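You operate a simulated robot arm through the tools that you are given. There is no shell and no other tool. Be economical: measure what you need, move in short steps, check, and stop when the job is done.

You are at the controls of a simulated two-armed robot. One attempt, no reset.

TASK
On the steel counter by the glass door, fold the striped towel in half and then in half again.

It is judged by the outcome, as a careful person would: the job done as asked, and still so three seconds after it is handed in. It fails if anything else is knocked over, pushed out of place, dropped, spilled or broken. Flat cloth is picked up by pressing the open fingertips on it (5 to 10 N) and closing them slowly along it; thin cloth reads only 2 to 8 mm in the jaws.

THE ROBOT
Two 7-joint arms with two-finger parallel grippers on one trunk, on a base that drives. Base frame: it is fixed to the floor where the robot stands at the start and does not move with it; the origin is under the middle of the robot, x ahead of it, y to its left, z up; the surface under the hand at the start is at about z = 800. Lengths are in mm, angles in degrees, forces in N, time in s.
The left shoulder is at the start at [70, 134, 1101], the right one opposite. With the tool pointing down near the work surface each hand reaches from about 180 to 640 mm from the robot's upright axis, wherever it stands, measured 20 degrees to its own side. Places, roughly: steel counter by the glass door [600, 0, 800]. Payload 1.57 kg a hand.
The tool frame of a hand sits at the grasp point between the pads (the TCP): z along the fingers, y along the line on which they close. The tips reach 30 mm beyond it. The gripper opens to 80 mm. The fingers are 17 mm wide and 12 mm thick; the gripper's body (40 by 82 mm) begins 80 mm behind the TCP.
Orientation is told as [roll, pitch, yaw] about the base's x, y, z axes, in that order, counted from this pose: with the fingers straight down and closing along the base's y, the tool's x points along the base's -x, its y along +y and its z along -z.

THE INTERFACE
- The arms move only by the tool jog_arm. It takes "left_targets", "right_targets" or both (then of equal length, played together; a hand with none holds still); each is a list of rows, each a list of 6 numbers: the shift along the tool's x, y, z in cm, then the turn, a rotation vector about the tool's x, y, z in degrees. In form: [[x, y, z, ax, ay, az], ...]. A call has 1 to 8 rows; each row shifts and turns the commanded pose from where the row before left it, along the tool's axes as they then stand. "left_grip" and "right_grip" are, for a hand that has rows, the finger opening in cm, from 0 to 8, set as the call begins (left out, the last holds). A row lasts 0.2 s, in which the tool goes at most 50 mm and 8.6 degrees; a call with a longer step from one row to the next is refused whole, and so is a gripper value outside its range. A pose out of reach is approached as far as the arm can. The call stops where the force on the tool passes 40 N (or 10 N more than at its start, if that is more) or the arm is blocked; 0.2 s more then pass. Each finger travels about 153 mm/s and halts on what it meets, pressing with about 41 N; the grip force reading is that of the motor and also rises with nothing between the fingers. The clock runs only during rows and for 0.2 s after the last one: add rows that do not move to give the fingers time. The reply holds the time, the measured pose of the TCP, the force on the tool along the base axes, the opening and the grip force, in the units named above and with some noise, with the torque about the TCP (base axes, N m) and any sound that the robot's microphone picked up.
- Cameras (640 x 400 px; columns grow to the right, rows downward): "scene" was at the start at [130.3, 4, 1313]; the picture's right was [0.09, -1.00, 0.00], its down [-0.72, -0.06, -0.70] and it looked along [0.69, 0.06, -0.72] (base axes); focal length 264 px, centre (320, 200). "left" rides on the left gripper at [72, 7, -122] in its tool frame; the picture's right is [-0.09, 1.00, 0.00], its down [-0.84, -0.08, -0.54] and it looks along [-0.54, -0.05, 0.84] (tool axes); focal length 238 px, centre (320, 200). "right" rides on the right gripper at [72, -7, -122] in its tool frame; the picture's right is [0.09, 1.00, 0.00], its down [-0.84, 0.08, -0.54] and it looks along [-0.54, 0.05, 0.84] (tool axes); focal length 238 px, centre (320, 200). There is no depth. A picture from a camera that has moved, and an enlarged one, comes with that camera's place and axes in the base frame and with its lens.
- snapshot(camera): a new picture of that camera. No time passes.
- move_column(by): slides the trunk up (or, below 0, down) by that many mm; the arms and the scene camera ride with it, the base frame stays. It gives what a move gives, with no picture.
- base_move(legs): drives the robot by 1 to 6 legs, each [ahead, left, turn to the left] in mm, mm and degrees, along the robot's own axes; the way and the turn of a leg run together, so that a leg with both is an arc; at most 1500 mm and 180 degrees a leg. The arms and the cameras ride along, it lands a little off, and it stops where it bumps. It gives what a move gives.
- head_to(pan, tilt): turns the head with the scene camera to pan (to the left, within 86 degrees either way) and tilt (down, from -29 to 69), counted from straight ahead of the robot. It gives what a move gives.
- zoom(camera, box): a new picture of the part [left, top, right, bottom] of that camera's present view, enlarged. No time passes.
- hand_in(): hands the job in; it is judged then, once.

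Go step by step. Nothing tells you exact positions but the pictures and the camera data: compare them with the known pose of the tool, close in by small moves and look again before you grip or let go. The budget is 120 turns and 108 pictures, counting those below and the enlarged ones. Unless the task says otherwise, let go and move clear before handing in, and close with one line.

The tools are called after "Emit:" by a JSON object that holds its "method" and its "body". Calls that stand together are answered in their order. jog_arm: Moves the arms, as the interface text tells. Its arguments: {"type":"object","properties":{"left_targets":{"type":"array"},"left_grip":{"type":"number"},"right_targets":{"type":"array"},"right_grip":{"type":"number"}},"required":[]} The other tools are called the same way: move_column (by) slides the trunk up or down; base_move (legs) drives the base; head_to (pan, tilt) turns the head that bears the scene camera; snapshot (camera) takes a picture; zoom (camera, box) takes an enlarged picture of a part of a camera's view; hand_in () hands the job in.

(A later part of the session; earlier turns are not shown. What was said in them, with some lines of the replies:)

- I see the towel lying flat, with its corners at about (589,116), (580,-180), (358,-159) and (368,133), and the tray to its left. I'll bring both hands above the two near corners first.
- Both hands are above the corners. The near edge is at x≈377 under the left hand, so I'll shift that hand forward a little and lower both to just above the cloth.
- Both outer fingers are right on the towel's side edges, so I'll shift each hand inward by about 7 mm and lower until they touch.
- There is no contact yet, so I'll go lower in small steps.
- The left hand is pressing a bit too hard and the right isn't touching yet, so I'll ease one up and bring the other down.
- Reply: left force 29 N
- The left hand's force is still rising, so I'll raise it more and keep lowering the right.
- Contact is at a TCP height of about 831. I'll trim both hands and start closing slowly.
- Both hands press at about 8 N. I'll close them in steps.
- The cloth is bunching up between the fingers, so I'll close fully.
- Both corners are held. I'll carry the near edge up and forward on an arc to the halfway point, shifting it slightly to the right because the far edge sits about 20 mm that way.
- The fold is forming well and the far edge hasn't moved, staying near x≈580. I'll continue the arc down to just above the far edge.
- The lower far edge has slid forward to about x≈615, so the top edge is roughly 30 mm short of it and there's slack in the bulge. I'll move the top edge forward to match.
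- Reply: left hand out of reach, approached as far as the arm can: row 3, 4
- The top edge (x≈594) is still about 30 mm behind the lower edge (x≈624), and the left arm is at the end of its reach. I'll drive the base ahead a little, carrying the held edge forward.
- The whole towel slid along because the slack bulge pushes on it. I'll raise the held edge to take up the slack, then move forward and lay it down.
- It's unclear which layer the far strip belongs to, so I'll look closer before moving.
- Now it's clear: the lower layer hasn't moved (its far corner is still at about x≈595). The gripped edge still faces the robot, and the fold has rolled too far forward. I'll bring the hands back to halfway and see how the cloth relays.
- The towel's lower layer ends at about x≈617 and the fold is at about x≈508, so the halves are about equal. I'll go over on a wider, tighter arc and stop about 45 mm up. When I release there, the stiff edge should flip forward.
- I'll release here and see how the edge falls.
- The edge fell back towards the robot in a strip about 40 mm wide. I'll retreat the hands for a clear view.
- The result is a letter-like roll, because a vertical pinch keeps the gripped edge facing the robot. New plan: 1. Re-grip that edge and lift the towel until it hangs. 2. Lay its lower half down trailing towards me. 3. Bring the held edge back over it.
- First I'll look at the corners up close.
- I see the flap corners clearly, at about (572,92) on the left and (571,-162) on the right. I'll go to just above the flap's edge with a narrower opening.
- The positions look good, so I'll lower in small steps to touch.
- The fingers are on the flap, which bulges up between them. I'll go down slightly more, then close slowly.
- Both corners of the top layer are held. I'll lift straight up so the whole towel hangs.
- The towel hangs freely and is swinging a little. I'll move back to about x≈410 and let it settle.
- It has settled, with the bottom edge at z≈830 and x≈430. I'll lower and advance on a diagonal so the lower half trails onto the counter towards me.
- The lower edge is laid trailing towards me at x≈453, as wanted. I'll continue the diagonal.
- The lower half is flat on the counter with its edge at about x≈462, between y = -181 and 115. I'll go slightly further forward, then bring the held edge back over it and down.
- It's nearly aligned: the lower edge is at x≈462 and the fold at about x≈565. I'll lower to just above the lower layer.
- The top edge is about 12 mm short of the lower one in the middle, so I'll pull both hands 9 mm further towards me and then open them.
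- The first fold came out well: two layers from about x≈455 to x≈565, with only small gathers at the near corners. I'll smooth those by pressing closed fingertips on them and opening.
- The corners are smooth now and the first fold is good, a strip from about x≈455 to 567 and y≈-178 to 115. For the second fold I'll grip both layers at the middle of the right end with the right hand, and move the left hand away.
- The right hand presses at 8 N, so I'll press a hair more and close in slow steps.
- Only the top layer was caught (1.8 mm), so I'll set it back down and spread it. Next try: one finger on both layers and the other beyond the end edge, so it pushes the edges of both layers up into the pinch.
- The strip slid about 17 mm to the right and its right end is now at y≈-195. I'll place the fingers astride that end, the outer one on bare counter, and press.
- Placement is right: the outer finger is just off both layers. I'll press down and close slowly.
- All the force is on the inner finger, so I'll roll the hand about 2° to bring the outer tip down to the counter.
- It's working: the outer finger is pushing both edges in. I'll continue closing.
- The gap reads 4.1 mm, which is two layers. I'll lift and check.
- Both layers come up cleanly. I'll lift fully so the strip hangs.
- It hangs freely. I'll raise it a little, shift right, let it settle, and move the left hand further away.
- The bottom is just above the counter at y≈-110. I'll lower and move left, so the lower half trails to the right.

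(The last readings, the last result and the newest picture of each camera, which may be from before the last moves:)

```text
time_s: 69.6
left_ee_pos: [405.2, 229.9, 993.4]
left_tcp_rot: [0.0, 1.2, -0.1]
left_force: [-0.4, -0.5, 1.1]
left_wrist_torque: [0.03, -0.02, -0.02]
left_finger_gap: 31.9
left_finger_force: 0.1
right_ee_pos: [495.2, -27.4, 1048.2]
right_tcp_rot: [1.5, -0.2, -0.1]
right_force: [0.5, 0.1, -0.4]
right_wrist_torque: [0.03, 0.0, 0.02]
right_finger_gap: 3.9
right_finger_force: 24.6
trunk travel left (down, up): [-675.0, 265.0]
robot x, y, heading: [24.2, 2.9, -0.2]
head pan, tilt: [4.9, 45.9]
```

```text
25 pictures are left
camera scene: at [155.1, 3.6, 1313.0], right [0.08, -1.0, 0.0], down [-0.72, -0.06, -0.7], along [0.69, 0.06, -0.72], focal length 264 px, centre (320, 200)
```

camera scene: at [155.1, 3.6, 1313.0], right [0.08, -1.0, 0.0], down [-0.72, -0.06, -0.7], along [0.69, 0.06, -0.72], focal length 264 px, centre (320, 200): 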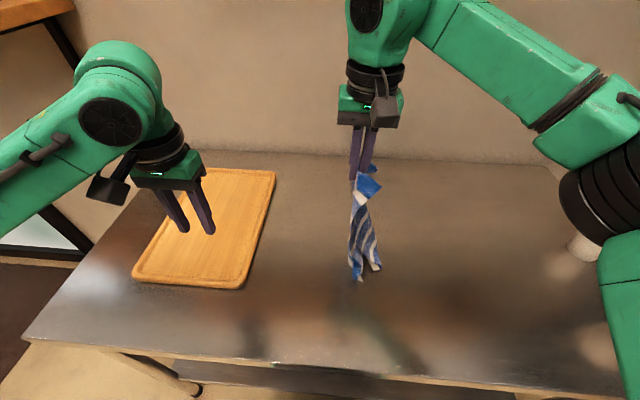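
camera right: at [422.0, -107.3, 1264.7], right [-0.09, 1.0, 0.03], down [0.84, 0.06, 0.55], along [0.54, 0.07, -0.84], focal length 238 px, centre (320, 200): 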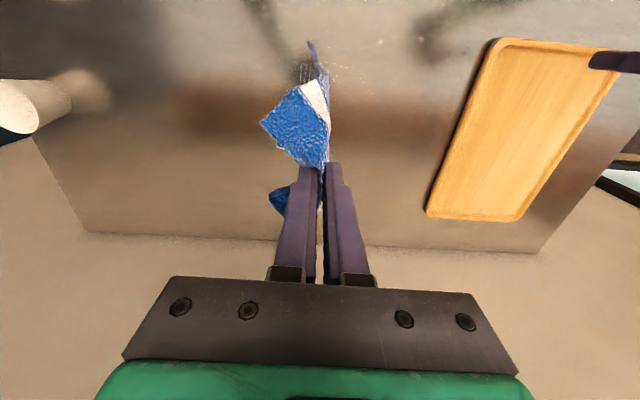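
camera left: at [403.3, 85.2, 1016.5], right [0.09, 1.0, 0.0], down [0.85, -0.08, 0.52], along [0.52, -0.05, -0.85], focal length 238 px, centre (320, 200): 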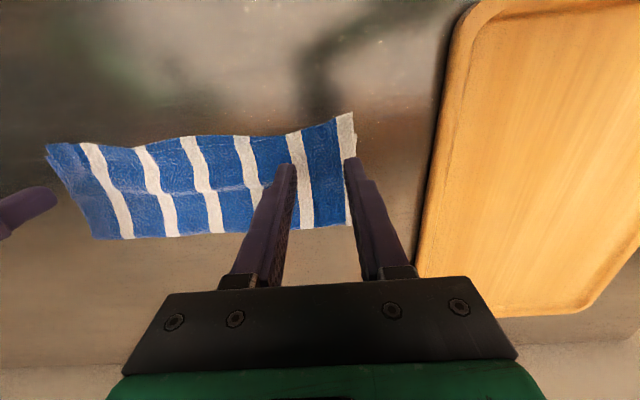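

Emit:
{"method": "zoom", "body": {"camera": "scene", "box": [300, 150, 430, 300]}}

Emit:
{"method": "snapshot", "body": {"camera": "left"}}

```text
2.67 times, centred on (365, 225) of scene
camera zoom: at [155.1, 3.6, 1313.0], right [0.08, -1.0, 0.0], down [-0.72, -0.06, -0.7], along [0.69, 0.06, -0.72], focal length 704 px, centre (200, 133)
```

zoom: 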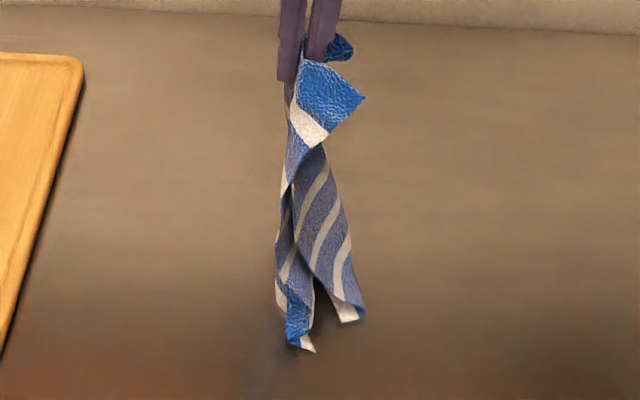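

```text
23 pictures are left
camera left: at [336.5, 236.2, 1116.3], right [0.09, 1.0, 0.0], down [0.85, -0.08, 0.52], along [0.52, -0.05, -0.85], focal length 238 px, centre (320, 200)
```

left: 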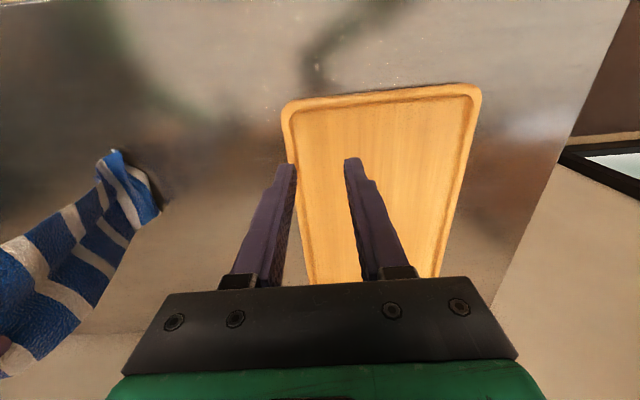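

The free edges splayed when the bottom touched straight down. I'll raise it clear, shift right and let it settle. Then I'll lay it down with a quicker leftward start so both layers trail to the right.

Emit:
{"method": "jog_arm", "body": {"right_targets": [[0, -1.5, -3.5, 0, 0, 0], [0, -1.5, -3.5, 0, 0, 0], [0, -2, -3, 0, 0, 0], [0, -2, -1, 0, 0, 0], [0, -2, 0, 0, 0, 0], [0, -1, 0, 0, 0, 0], [0, 0, 0, 0, 0, 0], [0, 0, 0, 0, 0, 0]]}}

Emit:
{"method": "jog_arm", "body": {"right_targets": [[0, 0, 0, 0, 0, 0], [0, 0, 0, 0, 0, 0], [0, 0, 0, 0, 0, 0], [0, 0, 0, 0, 0, 0], [0, 0, 0, 0, 0, 0], [0, 0, 0, 0, 0, 0], [0, 0, 0, 0, 0, 0], [0, 0, 0, 0, 0, 0]]}}

Emit:
{"method": "zoom", "body": {"camera": "scene", "box": [340, 150, 470, 300]}}

```text
time_s: 71.4
left_ee_pos: [405.1, 228.8, 991.9]
left_tcp_rot: [0.1, 1.2, 0.0]
left_force: [-0.3, 0.2, -0.6]
left_wrist_torque: [0.03, -0.01, 0.02]
left_finger_gap: 32.1
left_finger_force: 0.0
right_ee_pos: [492.7, -128.4, 1154.8]
right_tcp_rot: [1.5, 0.0, -0.1]
right_force: [0.2, 0.3, 0.0]
right_wrist_torque: [0.01, -0.01, -0.03]
right_finger_gap: 4.1
right_finger_force: 24.4
trunk travel left (down, up): [-675.0, 265.0]
robot x, y, heading: [25.7, -0.0, -0.1]
head pan, tilt: [4.9, 45.9]
```

```text
time_s: 73.2
left_ee_pos: [406.7, 230.2, 993.2]
left_tcp_rot: [0.2, 1.2, 0.0]
left_force: [0.3, 0.0, 0.2]
left_wrist_torque: [-0.02, -0.02, 0.0]
left_finger_gap: 32.0
left_finger_force: 0.1
right_ee_pos: [492.7, -129.2, 1156.2]
right_tcp_rot: [1.4, -0.1, 0.0]
right_force: [0.2, 0.2, -1.0]
right_wrist_torque: [0.03, -0.01, 0.02]
right_finger_gap: 3.6
right_finger_force: 24.6
trunk travel left (down, up): [-675.0, 265.0]
robot x, y, heading: [20.5, 1.0, -0.3]
head pan, tilt: [4.9, 45.9]
```

```text
2.67 times, centred on (405, 225) of scene
camera zoom: at [155.3, 3.9, 1313.0], right [0.08, -1.0, 0.0], down [-0.72, -0.06, -0.7], along [0.69, 0.06, -0.72], focal length 704 px, centre (93, 133)
```

zoom: 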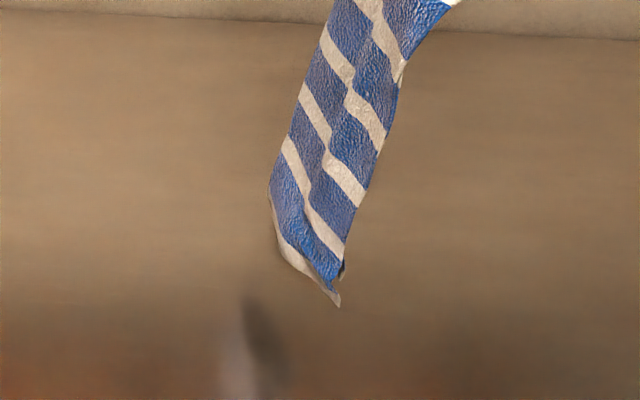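

The layers hang together again. I'll lay it down now with a quick leftward start.

Emit:
{"method": "jog_arm", "body": {"right_targets": [[0, 3.5, 1.8, 0, 0, 0], [0, 3.5, 2.6, 0, 0, 0], [0, 2.5, 2.5, 0, 0, 0], [0, 2.0, 2.0, 0, 0, 0], [0, 1.5, 1.8, 0, 0, 0], [0, 0, 0, 0, 0, 0]]}}

Emit:
{"method": "zoom", "body": {"camera": "scene", "box": [300, 150, 460, 300]}}

```text
time_s: 74.6
left_ee_pos: [406.1, 229.6, 992.8]
left_tcp_rot: [0.2, 1.2, 0.0]
left_force: [-0.7, 0.0, -0.3]
left_wrist_torque: [-0.01, 0.01, 0.01]
left_finger_gap: 31.8
left_finger_force: 0.1
right_ee_pos: [491.1, 6.4, 1051.3]
right_tcp_rot: [1.5, -0.1, 0.0]
right_force: [-0.1, 0.3, -0.5]
right_wrist_torque: [0.01, 0.01, 0.0]
right_finger_gap: 3.7
right_finger_force: 24.3
trunk travel left (down, up): [-675.0, 265.0]
robot x, y, heading: [26.9, 0.9, -0.0]
head pan, tilt: [4.9, 45.9]
```

```text
2.67 times, centred on (380, 225) of scene
camera zoom: at [155.1, 3.7, 1313.0], right [0.08, -1.0, 0.0], down [-0.72, -0.06, -0.7], along [0.69, 0.06, -0.72], focal length 704 px, centre (160, 133)
```

zoom: 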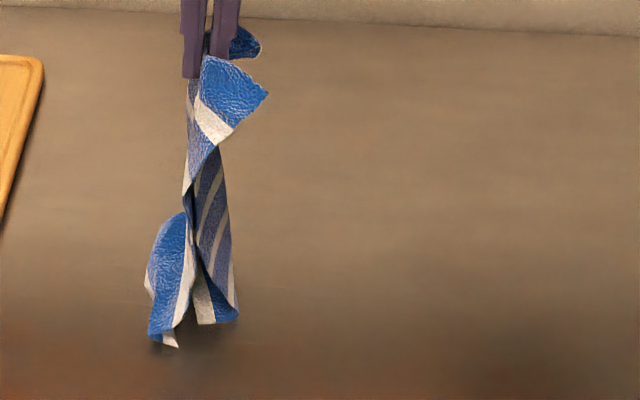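

Hanging from one point lets the layers splay. I'll instead drag it flat: raise and go right, then sweep left while lowering, so the whole strip trails to the right and both layers are pulled straight.

Emit:
{"method": "jog_arm", "body": {"right_targets": [[0, -3.2, -2.2, 0, 0, 0], [0, -3.2, -2.2, 0, 0, 0], [0, -3.2, -2.2, 0, 0, 0], [0, -3.2, -2.0, 0, 0, 0], [0, -3.2, -2.0, 0, 0, 0], [0, -3.2, 0, 0, 0, 0], [0, 0, 0, 0, 0, 0], [0, 0, 0, 0, 0, 0]]}}

Emit:
{"method": "jog_arm", "body": {"right_targets": [[0, 0, 0, 0, 0, 0], [0, 0, 0, 0, 0, 0], [0, 0, 0, 0, 0, 0], [0, 0, 0, 0, 0, 0], [0, 0, 0, 0, 0, 0], [0, 0, 0, 0, 0, 0]]}}

Emit:
{"method": "jog_arm", "body": {"right_targets": [[0, 4.0, 1.5, 0, 0, 0], [0, 4.2, 2.3, 0, 0, 0], [0, 4.0, 2.9, 0, 0, 0], [0, 3.8, 3.2, 0, 0, 0], [0, 3.6, 3.4, 0, 0, 0], [0, 3.4, 3.4, 0, 0, 0], [0, 3.2, 3.2, 0, 0, 0], [0, 2.8, 3.0, 0, 0, 0]]}}

Emit:
{"method": "snapshot", "body": {"camera": "scene"}}

```text
time_s: 76.4
left_ee_pos: [404.7, 229.0, 991.8]
left_tcp_rot: [0.0, 1.3, 0.0]
left_force: [-0.1, 0.6, -0.1]
left_wrist_torque: [-0.01, 0.0, 0.0]
left_finger_gap: 32.2
left_finger_force: 0.0
right_ee_pos: [494.8, -189.3, 1151.0]
right_tcp_rot: [1.4, 0.0, 0.0]
right_force: [0.5, 0.1, -0.7]
right_wrist_torque: [0.01, -0.02, 0.01]
right_finger_gap: 4.0
right_finger_force: 24.6
trunk travel left (down, up): [-675.0, 265.0]
robot x, y, heading: [26.3, 1.9, -0.0]
head pan, tilt: [4.9, 45.9]
```

```text
time_s: 77.8
left_ee_pos: [406.5, 229.4, 992.9]
left_tcp_rot: [0.2, 1.2, 0.0]
left_force: [0.4, 0.2, 0.7]
left_wrist_torque: [-0.03, -0.01, -0.01]
left_finger_gap: 31.7
left_finger_force: 0.1
right_ee_pos: [494.7, -188.0, 1150.5]
right_tcp_rot: [1.4, -0.1, 0.0]
right_force: [0.5, 0.3, -0.1]
right_wrist_torque: [0.0, -0.02, 0.02]
right_finger_gap: 3.7
right_finger_force: 24.6
trunk travel left (down, up): [-675.0, 265.0]
robot x, y, heading: [25.9, -1.5, 0.0]
head pan, tilt: [4.9, 45.9]
```

```text
time_s: 79.6
left_ee_pos: [405.6, 231.0, 992.2]
left_tcp_rot: [0.0, 1.2, 0.0]
left_force: [-0.1, 0.9, -0.6]
left_wrist_torque: [-0.02, -0.03, 0.03]
left_finger_gap: 31.9
left_finger_force: 0.1
right_ee_pos: [494.5, 109.2, 929.7]
right_tcp_rot: [1.4, 0.0, 0.0]
right_force: [0.8, -0.3, -0.8]
right_wrist_torque: [-0.02, -0.04, 0.0]
right_finger_gap: 3.6
right_finger_force: 24.7
trunk travel left (down, up): [-675.0, 265.0]
robot x, y, heading: [24.2, 2.6, 0.1]
head pan, tilt: [4.9, 45.9]
```

```text
20 pictures are left
camera scene: at [155.6, 5.6, 1313.0], right [0.08, -1.0, 0.0], down [-0.72, -0.06, -0.7], along [0.69, 0.06, -0.72], focal length 264 px, centre (320, 200)
```

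scene: 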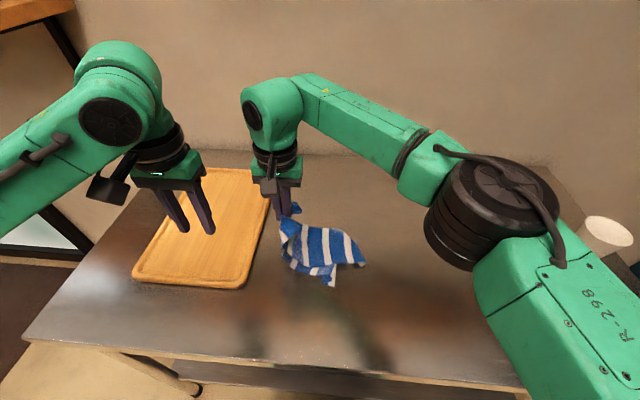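

Emit:
{"method": "zoom", "body": {"camera": "scene", "box": [250, 190, 400, 300]}}

```text
3.64 times, centred on (325, 245) of scene
camera zoom: at [155.6, 5.6, 1313.0], right [0.08, -1.0, 0.0], down [-0.72, -0.06, -0.7], along [0.69, 0.06, -0.72], focal length 960 px, centre (302, 36)
```

zoom: 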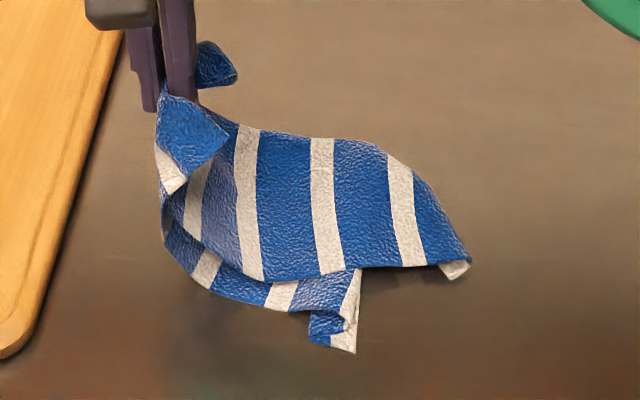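

The strip trails right but the lower layer lags and is curled. I'll repeat with a much longer run, starting further right, so the drag straightens both layers.

Emit:
{"method": "jog_arm", "body": {"right_targets": [[0, -1.5, -4.5, 0, 0, 0], [0, -1.5, -4.5, 0, 0, 0], [0, -2, -4.5, 0, 0, 0], [0, -2, -4.5, 0, 0, 0], [0, -2.8, -3.6, 0, 0, 0], [0, -4.4, 0, 0, 0, 0], [0, -4.4, 0, 0, 0, 0], [0, -4.4, 0, 0, 0, 0]]}}

Emit:
{"method": "jog_arm", "body": {"right_targets": [[0, -4.4, 0, 0, 0, 0], [0, -4.4, 0, 0, 0, 0], [0, -4.4, 0, 0, 0, 0], [0, -4.0, 0, 0, 0, 0], [0, -3.0, 0, 0, 0, 0], [0, -1.0, 0, 0, 0, 0], [0, 0, 0, 0, 0, 0], [0, 0, 0, 0, 0, 0]]}}

Emit:
{"method": "jog_arm", "body": {"right_targets": [[0, 0, 0, 0, 0, 0], [0, 0, 0, 0, 0, 0], [0, 0, 0, 0, 0, 0], [0, 0, 0, 0, 0, 0], [0, 0, 0, 0, 0, 0], [0, 0, 0, 0, 0, 0]]}}

Emit:
{"method": "zoom", "body": {"camera": "scene", "box": [380, 80, 620, 300]}}

```text
time_s: 81.4
left_ee_pos: [405.2, 227.1, 993.5]
left_tcp_rot: [0.2, 1.1, 0.0]
left_force: [0.1, -0.1, -0.9]
left_wrist_torque: [0.01, 0.0, 0.0]
left_finger_gap: 32.2
left_finger_force: 0.1
right_ee_pos: [492.5, -130.3, 1142.0]
right_tcp_rot: [1.6, -0.2, 0.0]
right_force: [-0.2, -0.4, 0.2]
right_wrist_torque: [0.06, 0.02, 0.0]
right_finger_gap: 3.7
right_finger_force: 25.1
trunk travel left (down, up): [-675.0, 265.0]
robot x, y, heading: [26.2, 3.8, 0.0]
head pan, tilt: [4.9, 45.9]
```

```text
time_s: 83.2
left_ee_pos: [407.3, 228.2, 993.3]
left_tcp_rot: [0.1, 1.2, -0.1]
left_force: [0.0, 0.5, -0.4]
left_wrist_torque: [0.03, -0.01, -0.02]
left_finger_gap: 31.8
left_finger_force: 0.1
right_ee_pos: [476.6, -321.2, 1124.1]
right_tcp_rot: [1.4, -0.3, -0.2]
right_force: [0.2, 0.5, -1.2]
right_wrist_torque: [0.03, 0.01, 0.03]
right_finger_gap: 3.7
right_finger_force: 24.9
right hand out of reach, approached as far as the arm can: row 5, 6
trunk travel left (down, up): [-675.0, 265.0]
robot x, y, heading: [23.1, 0.6, -0.1]
head pan, tilt: [4.9, 45.9]
```

```text
time_s: 84.6
left_ee_pos: [406.4, 229.4, 992.1]
left_tcp_rot: [0.2, 1.3, 0.0]
left_force: [1.2, 0.1, 0.3]
left_wrist_torque: [-0.03, 0.01, 0.01]
left_finger_gap: 31.9
left_finger_force: 0.0
right_ee_pos: [476.3, -320.8, 1122.3]
right_tcp_rot: [1.3, -0.1, -0.2]
right_force: [0.9, -0.3, 0.5]
right_wrist_torque: [0.04, 0.0, -0.01]
right_finger_gap: 3.8
right_finger_force: 25.0
trunk travel left (down, up): [-675.0, 265.0]
robot x, y, heading: [26.2, -2.5, 0.1]
head pan, tilt: [4.9, 45.9]
```

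```text
1.82 times, centred on (500, 190) of scene
camera zoom: at [155.3, 3.9, 1313.0], right [0.08, -1.0, 0.0], down [-0.72, -0.06, -0.7], along [0.69, 0.06, -0.72], focal length 480 px, centre (-7, 218)
```

zoom: 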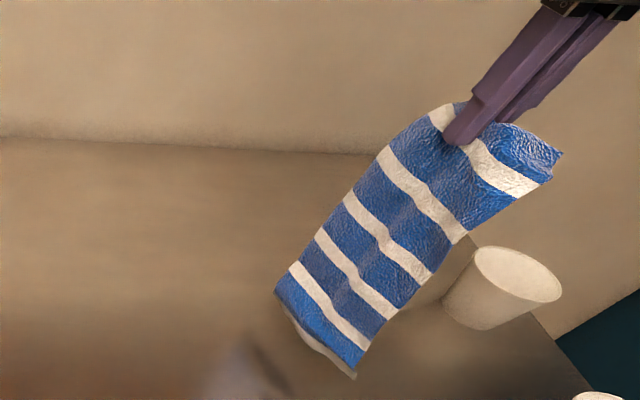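

The layers hang together. Now the long sweep left and down.

Emit:
{"method": "jog_arm", "body": {"right_targets": [[0, 4.2, 1.7, 0, 0, 0], [0, 4.0, 2.5, 0, 0, 0], [0, 3.5, 3.4, 0, 0, 0], [0, 3.2, 3.7, 0, 0, 0], [0, 3.2, 3.7, 0, 0, 0], [0, 3.2, 3.7, 0, 0, 0], [0, 3.5, 3.3, 0, 0, 0], [0, 4.2, 2.0, 0, 0, 0]]}}

Emit:
{"method": "zoom", "body": {"camera": "scene", "box": [280, 170, 480, 300]}}

```text
time_s: 86.4
left_ee_pos: [407.0, 231.5, 992.4]
left_tcp_rot: [0.0, 1.2, 0.0]
left_force: [-0.6, -0.6, -0.8]
left_wrist_torque: [0.01, 0.01, 0.01]
left_finger_gap: 32.1
left_finger_force: 0.1
right_ee_pos: [480.1, -19.3, 886.4]
right_tcp_rot: [1.2, -0.2, -0.1]
right_force: [-0.3, 0.1, 0.0]
right_wrist_torque: [0.0, 0.01, -0.01]
right_finger_gap: 3.6
right_finger_force: 24.6
trunk travel left (down, up): [-675.0, 265.0]
robot x, y, heading: [28.4, -3.2, -0.4]
head pan, tilt: [4.9, 45.9]
```

```text
3.08 times, centred on (380, 235) of scene
camera zoom: at [155.9, 6.2, 1312.9], right [0.08, -1.0, 0.0], down [-0.72, -0.06, -0.7], along [0.69, 0.06, -0.72], focal length 813 px, centre (135, 92)
```

zoom: 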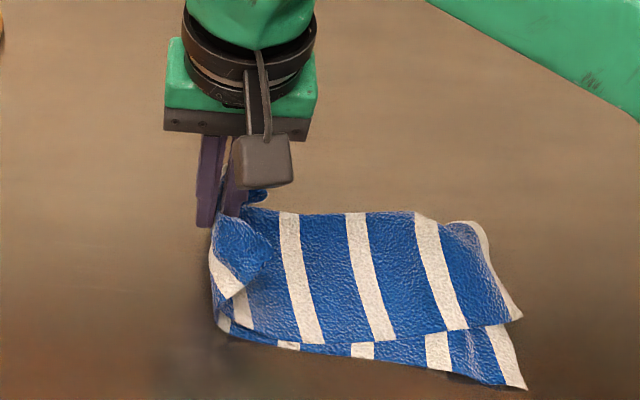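

Both layers now trail to the right together. I'll drag on flat to pull them straight.

Emit:
{"method": "jog_arm", "body": {"right_targets": [[0, 3.6, 1.2, 0, 0, 0], [0, 3.6, 0.8, 0, 0, 0], [0, 3.6, 0.5, 0, 0, 0], [0, 3.0, 0.3, 0, 0, 0], [0, 0, 0, 0, 0, 0]]}}

Emit:
{"method": "zoom", "body": {"camera": "scene", "box": [250, 170, 450, 300]}}

```text
time_s: 87.6
left_ee_pos: [405.7, 228.6, 992.2]
left_tcp_rot: [0.1, 1.2, -0.1]
left_force: [-0.2, 0.0, -0.7]
left_wrist_torque: [0.01, 0.0, 0.01]
left_finger_gap: 31.5
left_finger_force: 0.1
right_ee_pos: [477.7, 114.2, 864.8]
right_tcp_rot: [1.5, -0.1, 0.0]
right_force: [0.1, 0.0, 1.0]
right_wrist_torque: [0.02, -0.04, 0.01]
right_finger_gap: 3.7
right_finger_force: 24.4
trunk travel left (down, up): [-675.0, 265.0]
robot x, y, heading: [24.1, 0.3, 0.0]
head pan, tilt: [4.9, 45.9]
```

```text
3.08 times, centred on (350, 235) of scene
camera zoom: at [155.4, 3.0, 1313.0], right [0.08, -1.0, 0.0], down [-0.72, -0.06, -0.7], along [0.69, 0.06, -0.72], focal length 813 px, centre (228, 92)
```

zoom: 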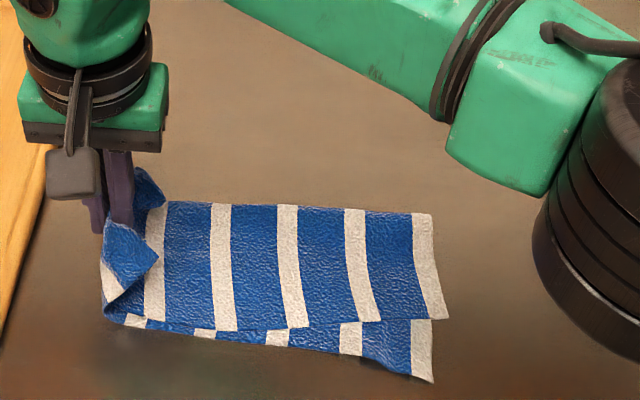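

It trails flat now, but the lower layer is skewed by about 49 mm at the right end, probably because the bottom was already touching before the sweep. I'll raise the trunk for more height and repeat the sweep with the bottom clear.

Emit:
{"method": "move_column", "body": {"by": 70}}

Emit:
{"method": "jog_arm", "body": {"right_targets": [[0, -1.5, -4.5, 0, 0, 0], [0, -1.5, -4.5, 0, 0, 0], [0, -2, -4.5, 0, 0, 0], [0, -2, -4.5, 0, 0, 0], [0, -2.8, -4.0, 0, 0, 0], [0, -4.4, -2.0, 0, 0, 0], [0, -4.4, 0, 0, 0, 0], [0, -4.4, 0, 0, 0, 0]]}}

Emit:
{"method": "jog_arm", "body": {"right_targets": [[0.4, -4.4, 0, 0, 0, 0], [0.4, -4.4, 0, 0, 0, 0], [0.4, -4.4, 0, 0, 0, 0], [0, -3.4, 0, 0, 0, 0], [0, -1.5, 0, 0, 0, 0], [0, 0, 0, 0, 0, 0], [0, 0, 0, 0, 0, 0], [0, 0, 0, 0, 0, 0]]}}

Emit:
{"method": "jog_arm", "body": {"right_targets": [[0, 0, 0, 0, 0, 0], [0, 0, 0, 0, 0, 0], [0, 0, 0, 0, 0, 0], [0, 0, 0, 0, 0, 0], [0, 0, 0, 0, 0, 0], [0, 0, 0, 0, 0, 0], [0, 0, 0, 0, 0, 0], [0, 0, 0, 0, 0, 0]]}}

Emit:
{"method": "snapshot", "body": {"camera": "scene"}}

```text
time_s: 88.7
left_ee_pos: [406.1, 229.2, 1062.3]
left_tcp_rot: [0.0, 1.2, 0.0]
left_force: [-0.7, -0.3, 0.2]
left_wrist_torque: [-0.01, 0.01, 0.03]
left_finger_gap: 32.1
left_finger_force: 0.0
right_ee_pos: [478.2, 113.6, 934.5]
right_tcp_rot: [1.3, -0.1, 0.0]
right_force: [-0.4, 0.6, 0.1]
right_wrist_torque: [0.0, 0.01, 0.05]
right_finger_gap: 3.5
right_finger_force: 24.4
trunk travel left (down, up): [-745.0, 195.0]
robot x, y, heading: [28.5, -1.1, -0.0]
head pan, tilt: [4.9, 45.9]
```

```text
time_s: 90.5
left_ee_pos: [405.2, 228.2, 1064.2]
left_tcp_rot: [0.2, 1.2, -0.1]
left_force: [-0.3, -0.9, -0.2]
left_wrist_torque: [0.04, -0.03, 0.0]
left_finger_gap: 32.1
left_finger_force: 0.2
right_ee_pos: [475.8, -125.0, 1171.0]
right_tcp_rot: [1.6, -0.1, -0.1]
right_force: [0.6, 0.0, 0.0]
right_wrist_torque: [0.04, -0.02, 0.01]
right_finger_gap: 3.5
right_finger_force: 24.7
trunk travel left (down, up): [-745.0, 195.0]
robot x, y, heading: [22.8, -2.0, -0.0]
head pan, tilt: [4.9, 45.9]
```

```text
time_s: 92.3
left_ee_pos: [406.3, 229.3, 1062.3]
left_tcp_rot: [0.0, 1.3, 0.1]
left_force: [-0.1, -0.8, -0.5]
left_wrist_torque: [0.02, 0.0, -0.01]
left_finger_gap: 32.1
left_finger_force: 0.0
right_ee_pos: [465.2, -303.6, 1163.7]
right_tcp_rot: [1.6, -0.1, 0.0]
right_force: [-1.0, -0.1, -0.9]
right_wrist_torque: [0.0, 0.02, 0.01]
right_finger_gap: 3.7
right_finger_force: 24.4
trunk travel left (down, up): [-745.0, 195.0]
robot x, y, heading: [21.5, 0.3, -0.0]
head pan, tilt: [4.9, 45.9]
```

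```text
time_s: 94.1
left_ee_pos: [406.3, 228.8, 1063.0]
left_tcp_rot: [0.1, 1.2, 0.0]
left_force: [-0.3, -0.1, 0.4]
left_wrist_torque: [-0.01, -0.02, -0.02]
left_finger_gap: 32.2
left_finger_force: 0.0
right_ee_pos: [464.0, -303.5, 1163.8]
right_tcp_rot: [1.6, -0.1, 0.1]
right_force: [-0.9, -0.1, -0.8]
right_wrist_torque: [0.03, -0.03, 0.01]
right_finger_gap: 3.8
right_finger_force: 24.6
trunk travel left (down, up): [-745.0, 195.0]
robot x, y, heading: [23.1, 0.1, 0.1]
head pan, tilt: [4.9, 45.9]
```

```text
15 pictures are left
camera scene: at [155.3, 3.9, 1383.0], right [0.08, -1.0, 0.0], down [-0.72, -0.06, -0.7], along [0.69, 0.06, -0.72], focal length 264 px, centre (320, 200)
```

scene: 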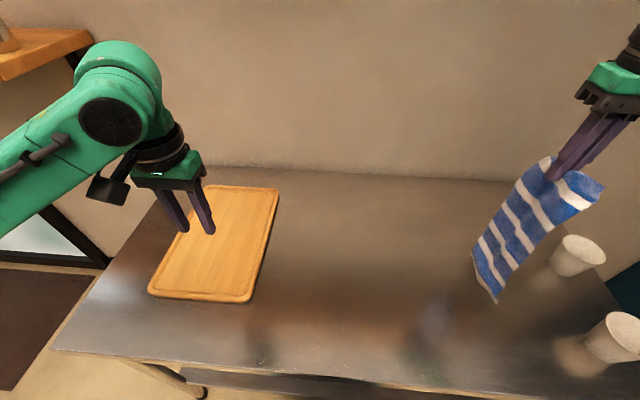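

It hangs clear of the counter with the layers together. Sweeping left and down now.

Emit:
{"method": "jog_arm", "body": {"right_targets": [[0, 4.5, 1.8, 0, 0, 0], [0, 4.0, 3.0, 0, 0, 0], [0, 3.3, 3.7, 0, 0, 0], [0, 3.2, 3.8, 0, 0, 0], [0, 3.2, 3.8, 0, 0, 0], [0, 3.2, 3.8, 0, 0, 0], [0, 3.2, 3.8, 0, 0, 0], [0, 3.6, 3.4, 0, 0, 0]]}}

Emit:
{"method": "jog_arm", "body": {"right_targets": [[0, 4.0, 1.6, 0, 0, 0], [0, 4.0, 1.0, 0, 0, 0], [0, 3.6, 0.5, 0, 0, 0], [0, 1.8, 0, 0, 0, 0], [0, 0, 0, 0, 0, 0]]}}

Emit:
{"method": "zoom", "body": {"camera": "scene", "box": [250, 190, 450, 320]}}

```text
time_s: 95.9
left_ee_pos: [405.8, 230.9, 1062.1]
left_tcp_rot: [0.1, 1.1, 0.0]
left_force: [-0.8, 0.2, 0.0]
left_wrist_torque: [-0.01, 0.02, -0.01]
left_finger_gap: 32.1
left_finger_force: 0.1
right_ee_pos: [465.9, -12.4, 899.9]
right_tcp_rot: [1.4, 0.0, -0.1]
right_force: [-0.1, -0.4, 0.2]
right_wrist_torque: [0.03, -0.03, 0.01]
right_finger_gap: 3.6
right_finger_force: 24.4
trunk travel left (down, up): [-745.0, 195.0]
robot x, y, heading: [24.9, -0.8, -0.1]
head pan, tilt: [4.9, 45.9]
```

```text
time_s: 97.1
left_ee_pos: [406.0, 228.4, 1063.9]
left_tcp_rot: [0.1, 1.2, 0.1]
left_force: [-0.9, -0.7, -0.5]
left_wrist_torque: [-0.01, 0.0, -0.05]
left_finger_gap: 31.9
left_finger_force: 0.0
right_ee_pos: [465.4, 121.7, 873.9]
right_tcp_rot: [1.5, -0.1, 0.1]
right_force: [0.6, 0.6, 0.4]
right_wrist_torque: [0.01, -0.02, 0.01]
right_finger_gap: 3.6
right_finger_force: 24.8
trunk travel left (down, up): [-745.0, 195.0]
robot x, y, heading: [23.7, 1.2, -0.4]
head pan, tilt: [4.9, 45.9]
```

```text
3.08 times, centred on (350, 255) of scene
camera zoom: at [155.4, 3.5, 1383.0], right [0.08, -1.0, 0.0], down [-0.72, -0.06, -0.7], along [0.69, 0.06, -0.72], focal length 813 px, centre (228, 31)
```

zoom: 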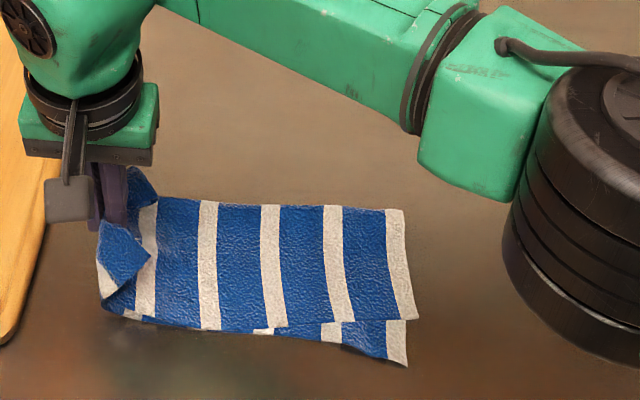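

That's better: the skew is only about 36 mm at the very end, and the right end lies at y≈-107. Now I'll carry the held end up and over to the right, on top of it.

Emit:
{"method": "jog_arm", "body": {"right_targets": [[0, -1.2, -2.6, 0, 0, 0], [0, -2.5, -2.5, 0, 0, 0], [0, -3.5, -1.2, 0, 0, 0], [0, -3.8, 0, 0, 0, 0], [0, -4.0, 1.0, 0, 0, 0], [0, -3.0, 2.2, 0, 0, 0], [0, -1.8, 2.8, 0, 0, 0], [0, 0, 0, 0, 0, 0]]}}

Emit:
{"method": "snapshot", "body": {"camera": "scene"}}

Emit:
{"method": "snapshot", "body": {"camera": "right"}}

```text
time_s: 98.9
left_ee_pos: [405.2, 230.6, 1062.2]
left_tcp_rot: [-0.1, 1.2, 0.1]
left_force: [0.1, 0.5, 0.0]
left_wrist_torque: [-0.03, 0.0, -0.02]
left_finger_gap: 32.0
left_finger_force: 0.0
right_ee_pos: [464.1, -80.8, 870.5]
right_tcp_rot: [1.4, -0.1, 0.0]
right_force: [-0.2, 0.1, 0.3]
right_wrist_torque: [0.03, 0.03, -0.02]
right_finger_gap: 3.3
right_finger_force: 24.3
trunk travel left (down, up): [-745.0, 195.0]
robot x, y, heading: [25.1, -2.3, -0.0]
head pan, tilt: [4.9, 45.9]
```

```text
13 pictures are left
camera scene: at [155.2, 4.3, 1383.0], right [0.08, -1.0, 0.0], down [-0.72, -0.06, -0.7], along [0.69, 0.06, -0.72], focal length 264 px, centre (320, 200)
```

scene: 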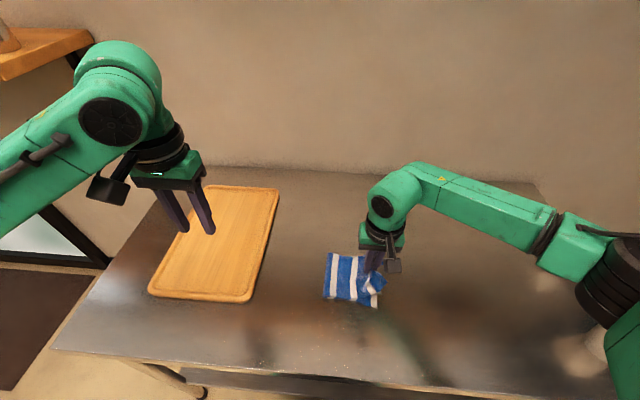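

```text
12 pictures are left
camera right: at [394.1, -89.2, 992.3], right [-0.09, 1.0, 0.02], down [0.84, 0.06, 0.55], along [0.54, 0.07, -0.84], focal length 238 px, centre (320, 200)
```

right: 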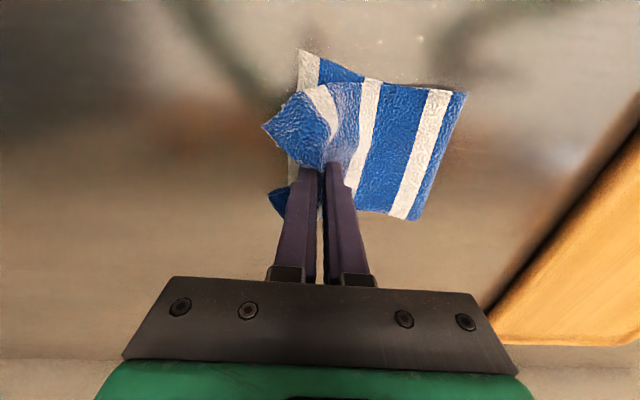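

That's a clean quarter fold. I'll shift it slightly left, lower it onto the stack and open.

Emit:
{"method": "jog_arm", "body": {"right_targets": [[0, 0.4, 1.2, 0, 0, 0], [0, 0.3, 1.2, 0, 0, 0], [0, 0, 0.7, 0, 0, 0], [0, 0, 0, 0, 0, 0]]}}

Emit:
{"method": "jog_arm", "body": {"right_targets": [[0, 0, 0, 0, 0, 0]], "right_grip": 1.2}}

Emit:
{"method": "jog_arm", "body": {"right_targets": [[0, 0, 0, 0, 0, 0], [0, 0, 0, 0, 0, 0]], "right_grip": 3}}

Emit:
{"method": "jog_arm", "body": {"right_targets": [[0, 0, -3, 0, 0, 0], [0, 0, -4, 0, 0, 0], [0, 0, 0, 0, 0, 0]]}}

Emit:
{"method": "snapshot", "body": {"camera": "right"}}

```text
time_s: 99.9
left_ee_pos: [405.5, 230.0, 1063.1]
left_tcp_rot: [0.0, 1.1, -0.1]
left_force: [1.0, 0.3, -0.6]
left_wrist_torque: [-0.02, 0.01, -0.03]
left_finger_gap: 31.9
left_finger_force: 0.1
right_ee_pos: [464.5, -69.8, 840.0]
right_tcp_rot: [1.3, -0.1, 0.0]
right_force: [0.1, -0.7, 1.9]
right_wrist_torque: [0.04, 0.0, -0.03]
right_finger_gap: 3.8
right_finger_force: 24.4
trunk travel left (down, up): [-745.0, 195.0]
robot x, y, heading: [23.0, -1.1, 0.0]
head pan, tilt: [4.9, 45.9]
```

```text
time_s: 100.3
left_ee_pos: [405.7, 229.7, 1063.7]
left_tcp_rot: [0.1, 1.2, 0.0]
left_force: [0.5, 0.0, -1.5]
left_wrist_torque: [-0.01, 0.03, 0.0]
left_finger_gap: 32.0
left_finger_force: 0.1
right_ee_pos: [465.0, -70.8, 839.9]
right_tcp_rot: [1.5, -0.1, 0.1]
right_force: [0.2, -0.3, 0.3]
right_wrist_torque: [-0.01, 0.0, 0.02]
right_finger_gap: 12.1
right_finger_force: 0.0
trunk travel left (down, up): [-745.0, 195.0]
robot x, y, heading: [27.7, 1.1, 0.0]
head pan, tilt: [4.9, 45.9]
```

```text
time_s: 100.9
left_ee_pos: [406.2, 229.1, 1062.5]
left_tcp_rot: [0.1, 1.2, -0.1]
left_force: [0.3, -0.1, 0.0]
left_wrist_torque: [0.0, -0.02, 0.0]
left_finger_gap: 32.0
left_finger_force: 0.1
right_ee_pos: [465.2, -70.4, 841.1]
right_tcp_rot: [1.3, -0.1, 0.0]
right_force: [0.3, -0.8, 0.1]
right_wrist_torque: [-0.03, -0.02, -0.01]
right_finger_gap: 30.2
right_finger_force: 0.0
trunk travel left (down, up): [-745.0, 195.0]
robot x, y, heading: [22.3, 1.9, 0.0]
head pan, tilt: [4.9, 45.9]
```

```text
time_s: 101.7
left_ee_pos: [406.1, 229.5, 1062.8]
left_tcp_rot: [0.1, 1.1, 0.0]
left_force: [0.4, 0.2, 0.5]
left_wrist_torque: [0.0, -0.04, 0.03]
left_finger_gap: 32.2
left_finger_force: 0.1
right_ee_pos: [465.9, -69.9, 910.7]
right_tcp_rot: [1.4, -0.2, 0.0]
right_force: [0.6, 0.1, 0.3]
right_wrist_torque: [0.0, -0.01, 0.0]
right_finger_gap: 29.9
right_finger_force: 0.1
trunk travel left (down, up): [-745.0, 195.0]
robot x, y, heading: [23.2, 1.2, -0.2]
head pan, tilt: [4.9, 45.9]
```

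```text
11 pictures are left
camera right: at [394.4, -79.7, 1030.5], right [-0.09, 1.0, 0.03], down [0.84, 0.06, 0.54], along [0.54, 0.07, -0.84], focal length 238 px, centre (320, 200)
```

right: 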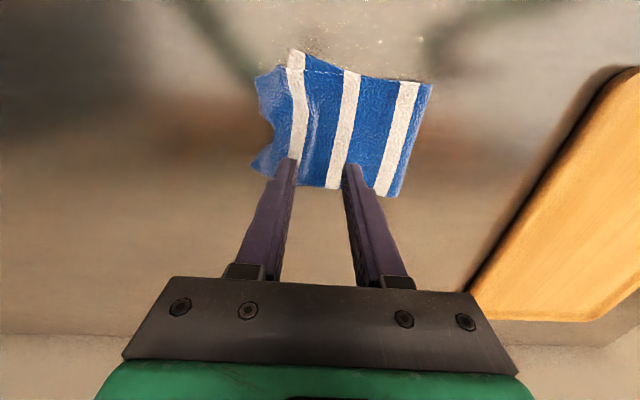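

The towel is folded in quarters. I'll clear the hand and check it from above.

Emit:
{"method": "jog_arm", "body": {"right_targets": [[0, 0, -3, 0, 0, 0], [1, -4, 0, 0, 0, 0], [1, -4, 0, 0, 0, 0], [1, -4, 0, 0, 0, 0], [1, -4, 0, 0, 0, 0], [0, 0, 0, 0, 0, 0]]}}

Emit:
{"method": "zoom", "body": {"camera": "scene", "box": [290, 210, 430, 330]}}

```text
time_s: 103.1
left_ee_pos: [406.5, 229.5, 1063.4]
left_tcp_rot: [0.0, 1.2, 0.0]
left_force: [-0.2, 0.8, -0.5]
left_wrist_torque: [0.02, 0.0, 0.0]
left_finger_gap: 31.9
left_finger_force: 0.1
right_ee_pos: [421.6, -229.3, 936.7]
right_tcp_rot: [1.4, -0.1, 0.0]
right_force: [-0.2, 1.0, -0.4]
right_wrist_torque: [-0.01, 0.05, 0.01]
right_finger_gap: 29.9
right_finger_force: 0.0
trunk travel left (down, up): [-745.0, 195.0]
robot x, y, heading: [26.7, 1.4, -0.1]
head pan, tilt: [4.9, 45.9]
```

```text
3.33 times, centred on (360, 270) of scene
camera zoom: at [155.9, 4.9, 1382.9], right [0.08, -1.0, 0.0], down [-0.72, -0.06, -0.7], along [0.69, 0.06, -0.72], focal length 880 px, centre (187, -33)
```

zoom: 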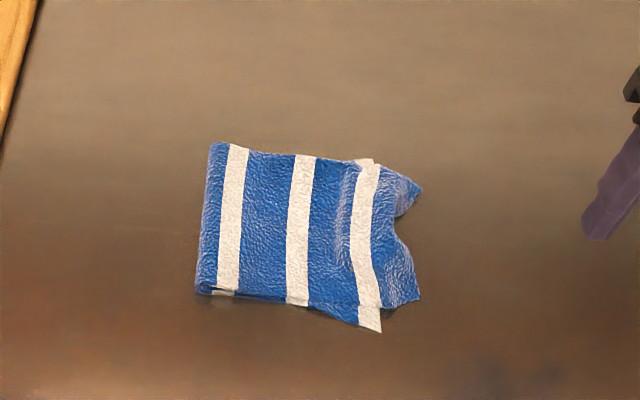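

The towel now lies folded in half and then in half again. The edges are slightly uneven: about 25 mm of overhang on the right and a small corner at the front. The tray and cups haven't moved and both hands are clear, so I'm handing in.

Emit:
{"method": "hand_in", "body": {}}

```text
The job is handed in.
```

The striped towel is folded in half twice on the steel counter, with slightly uneven edges (about 25 mm of overhang on the right), and the job is handed in.
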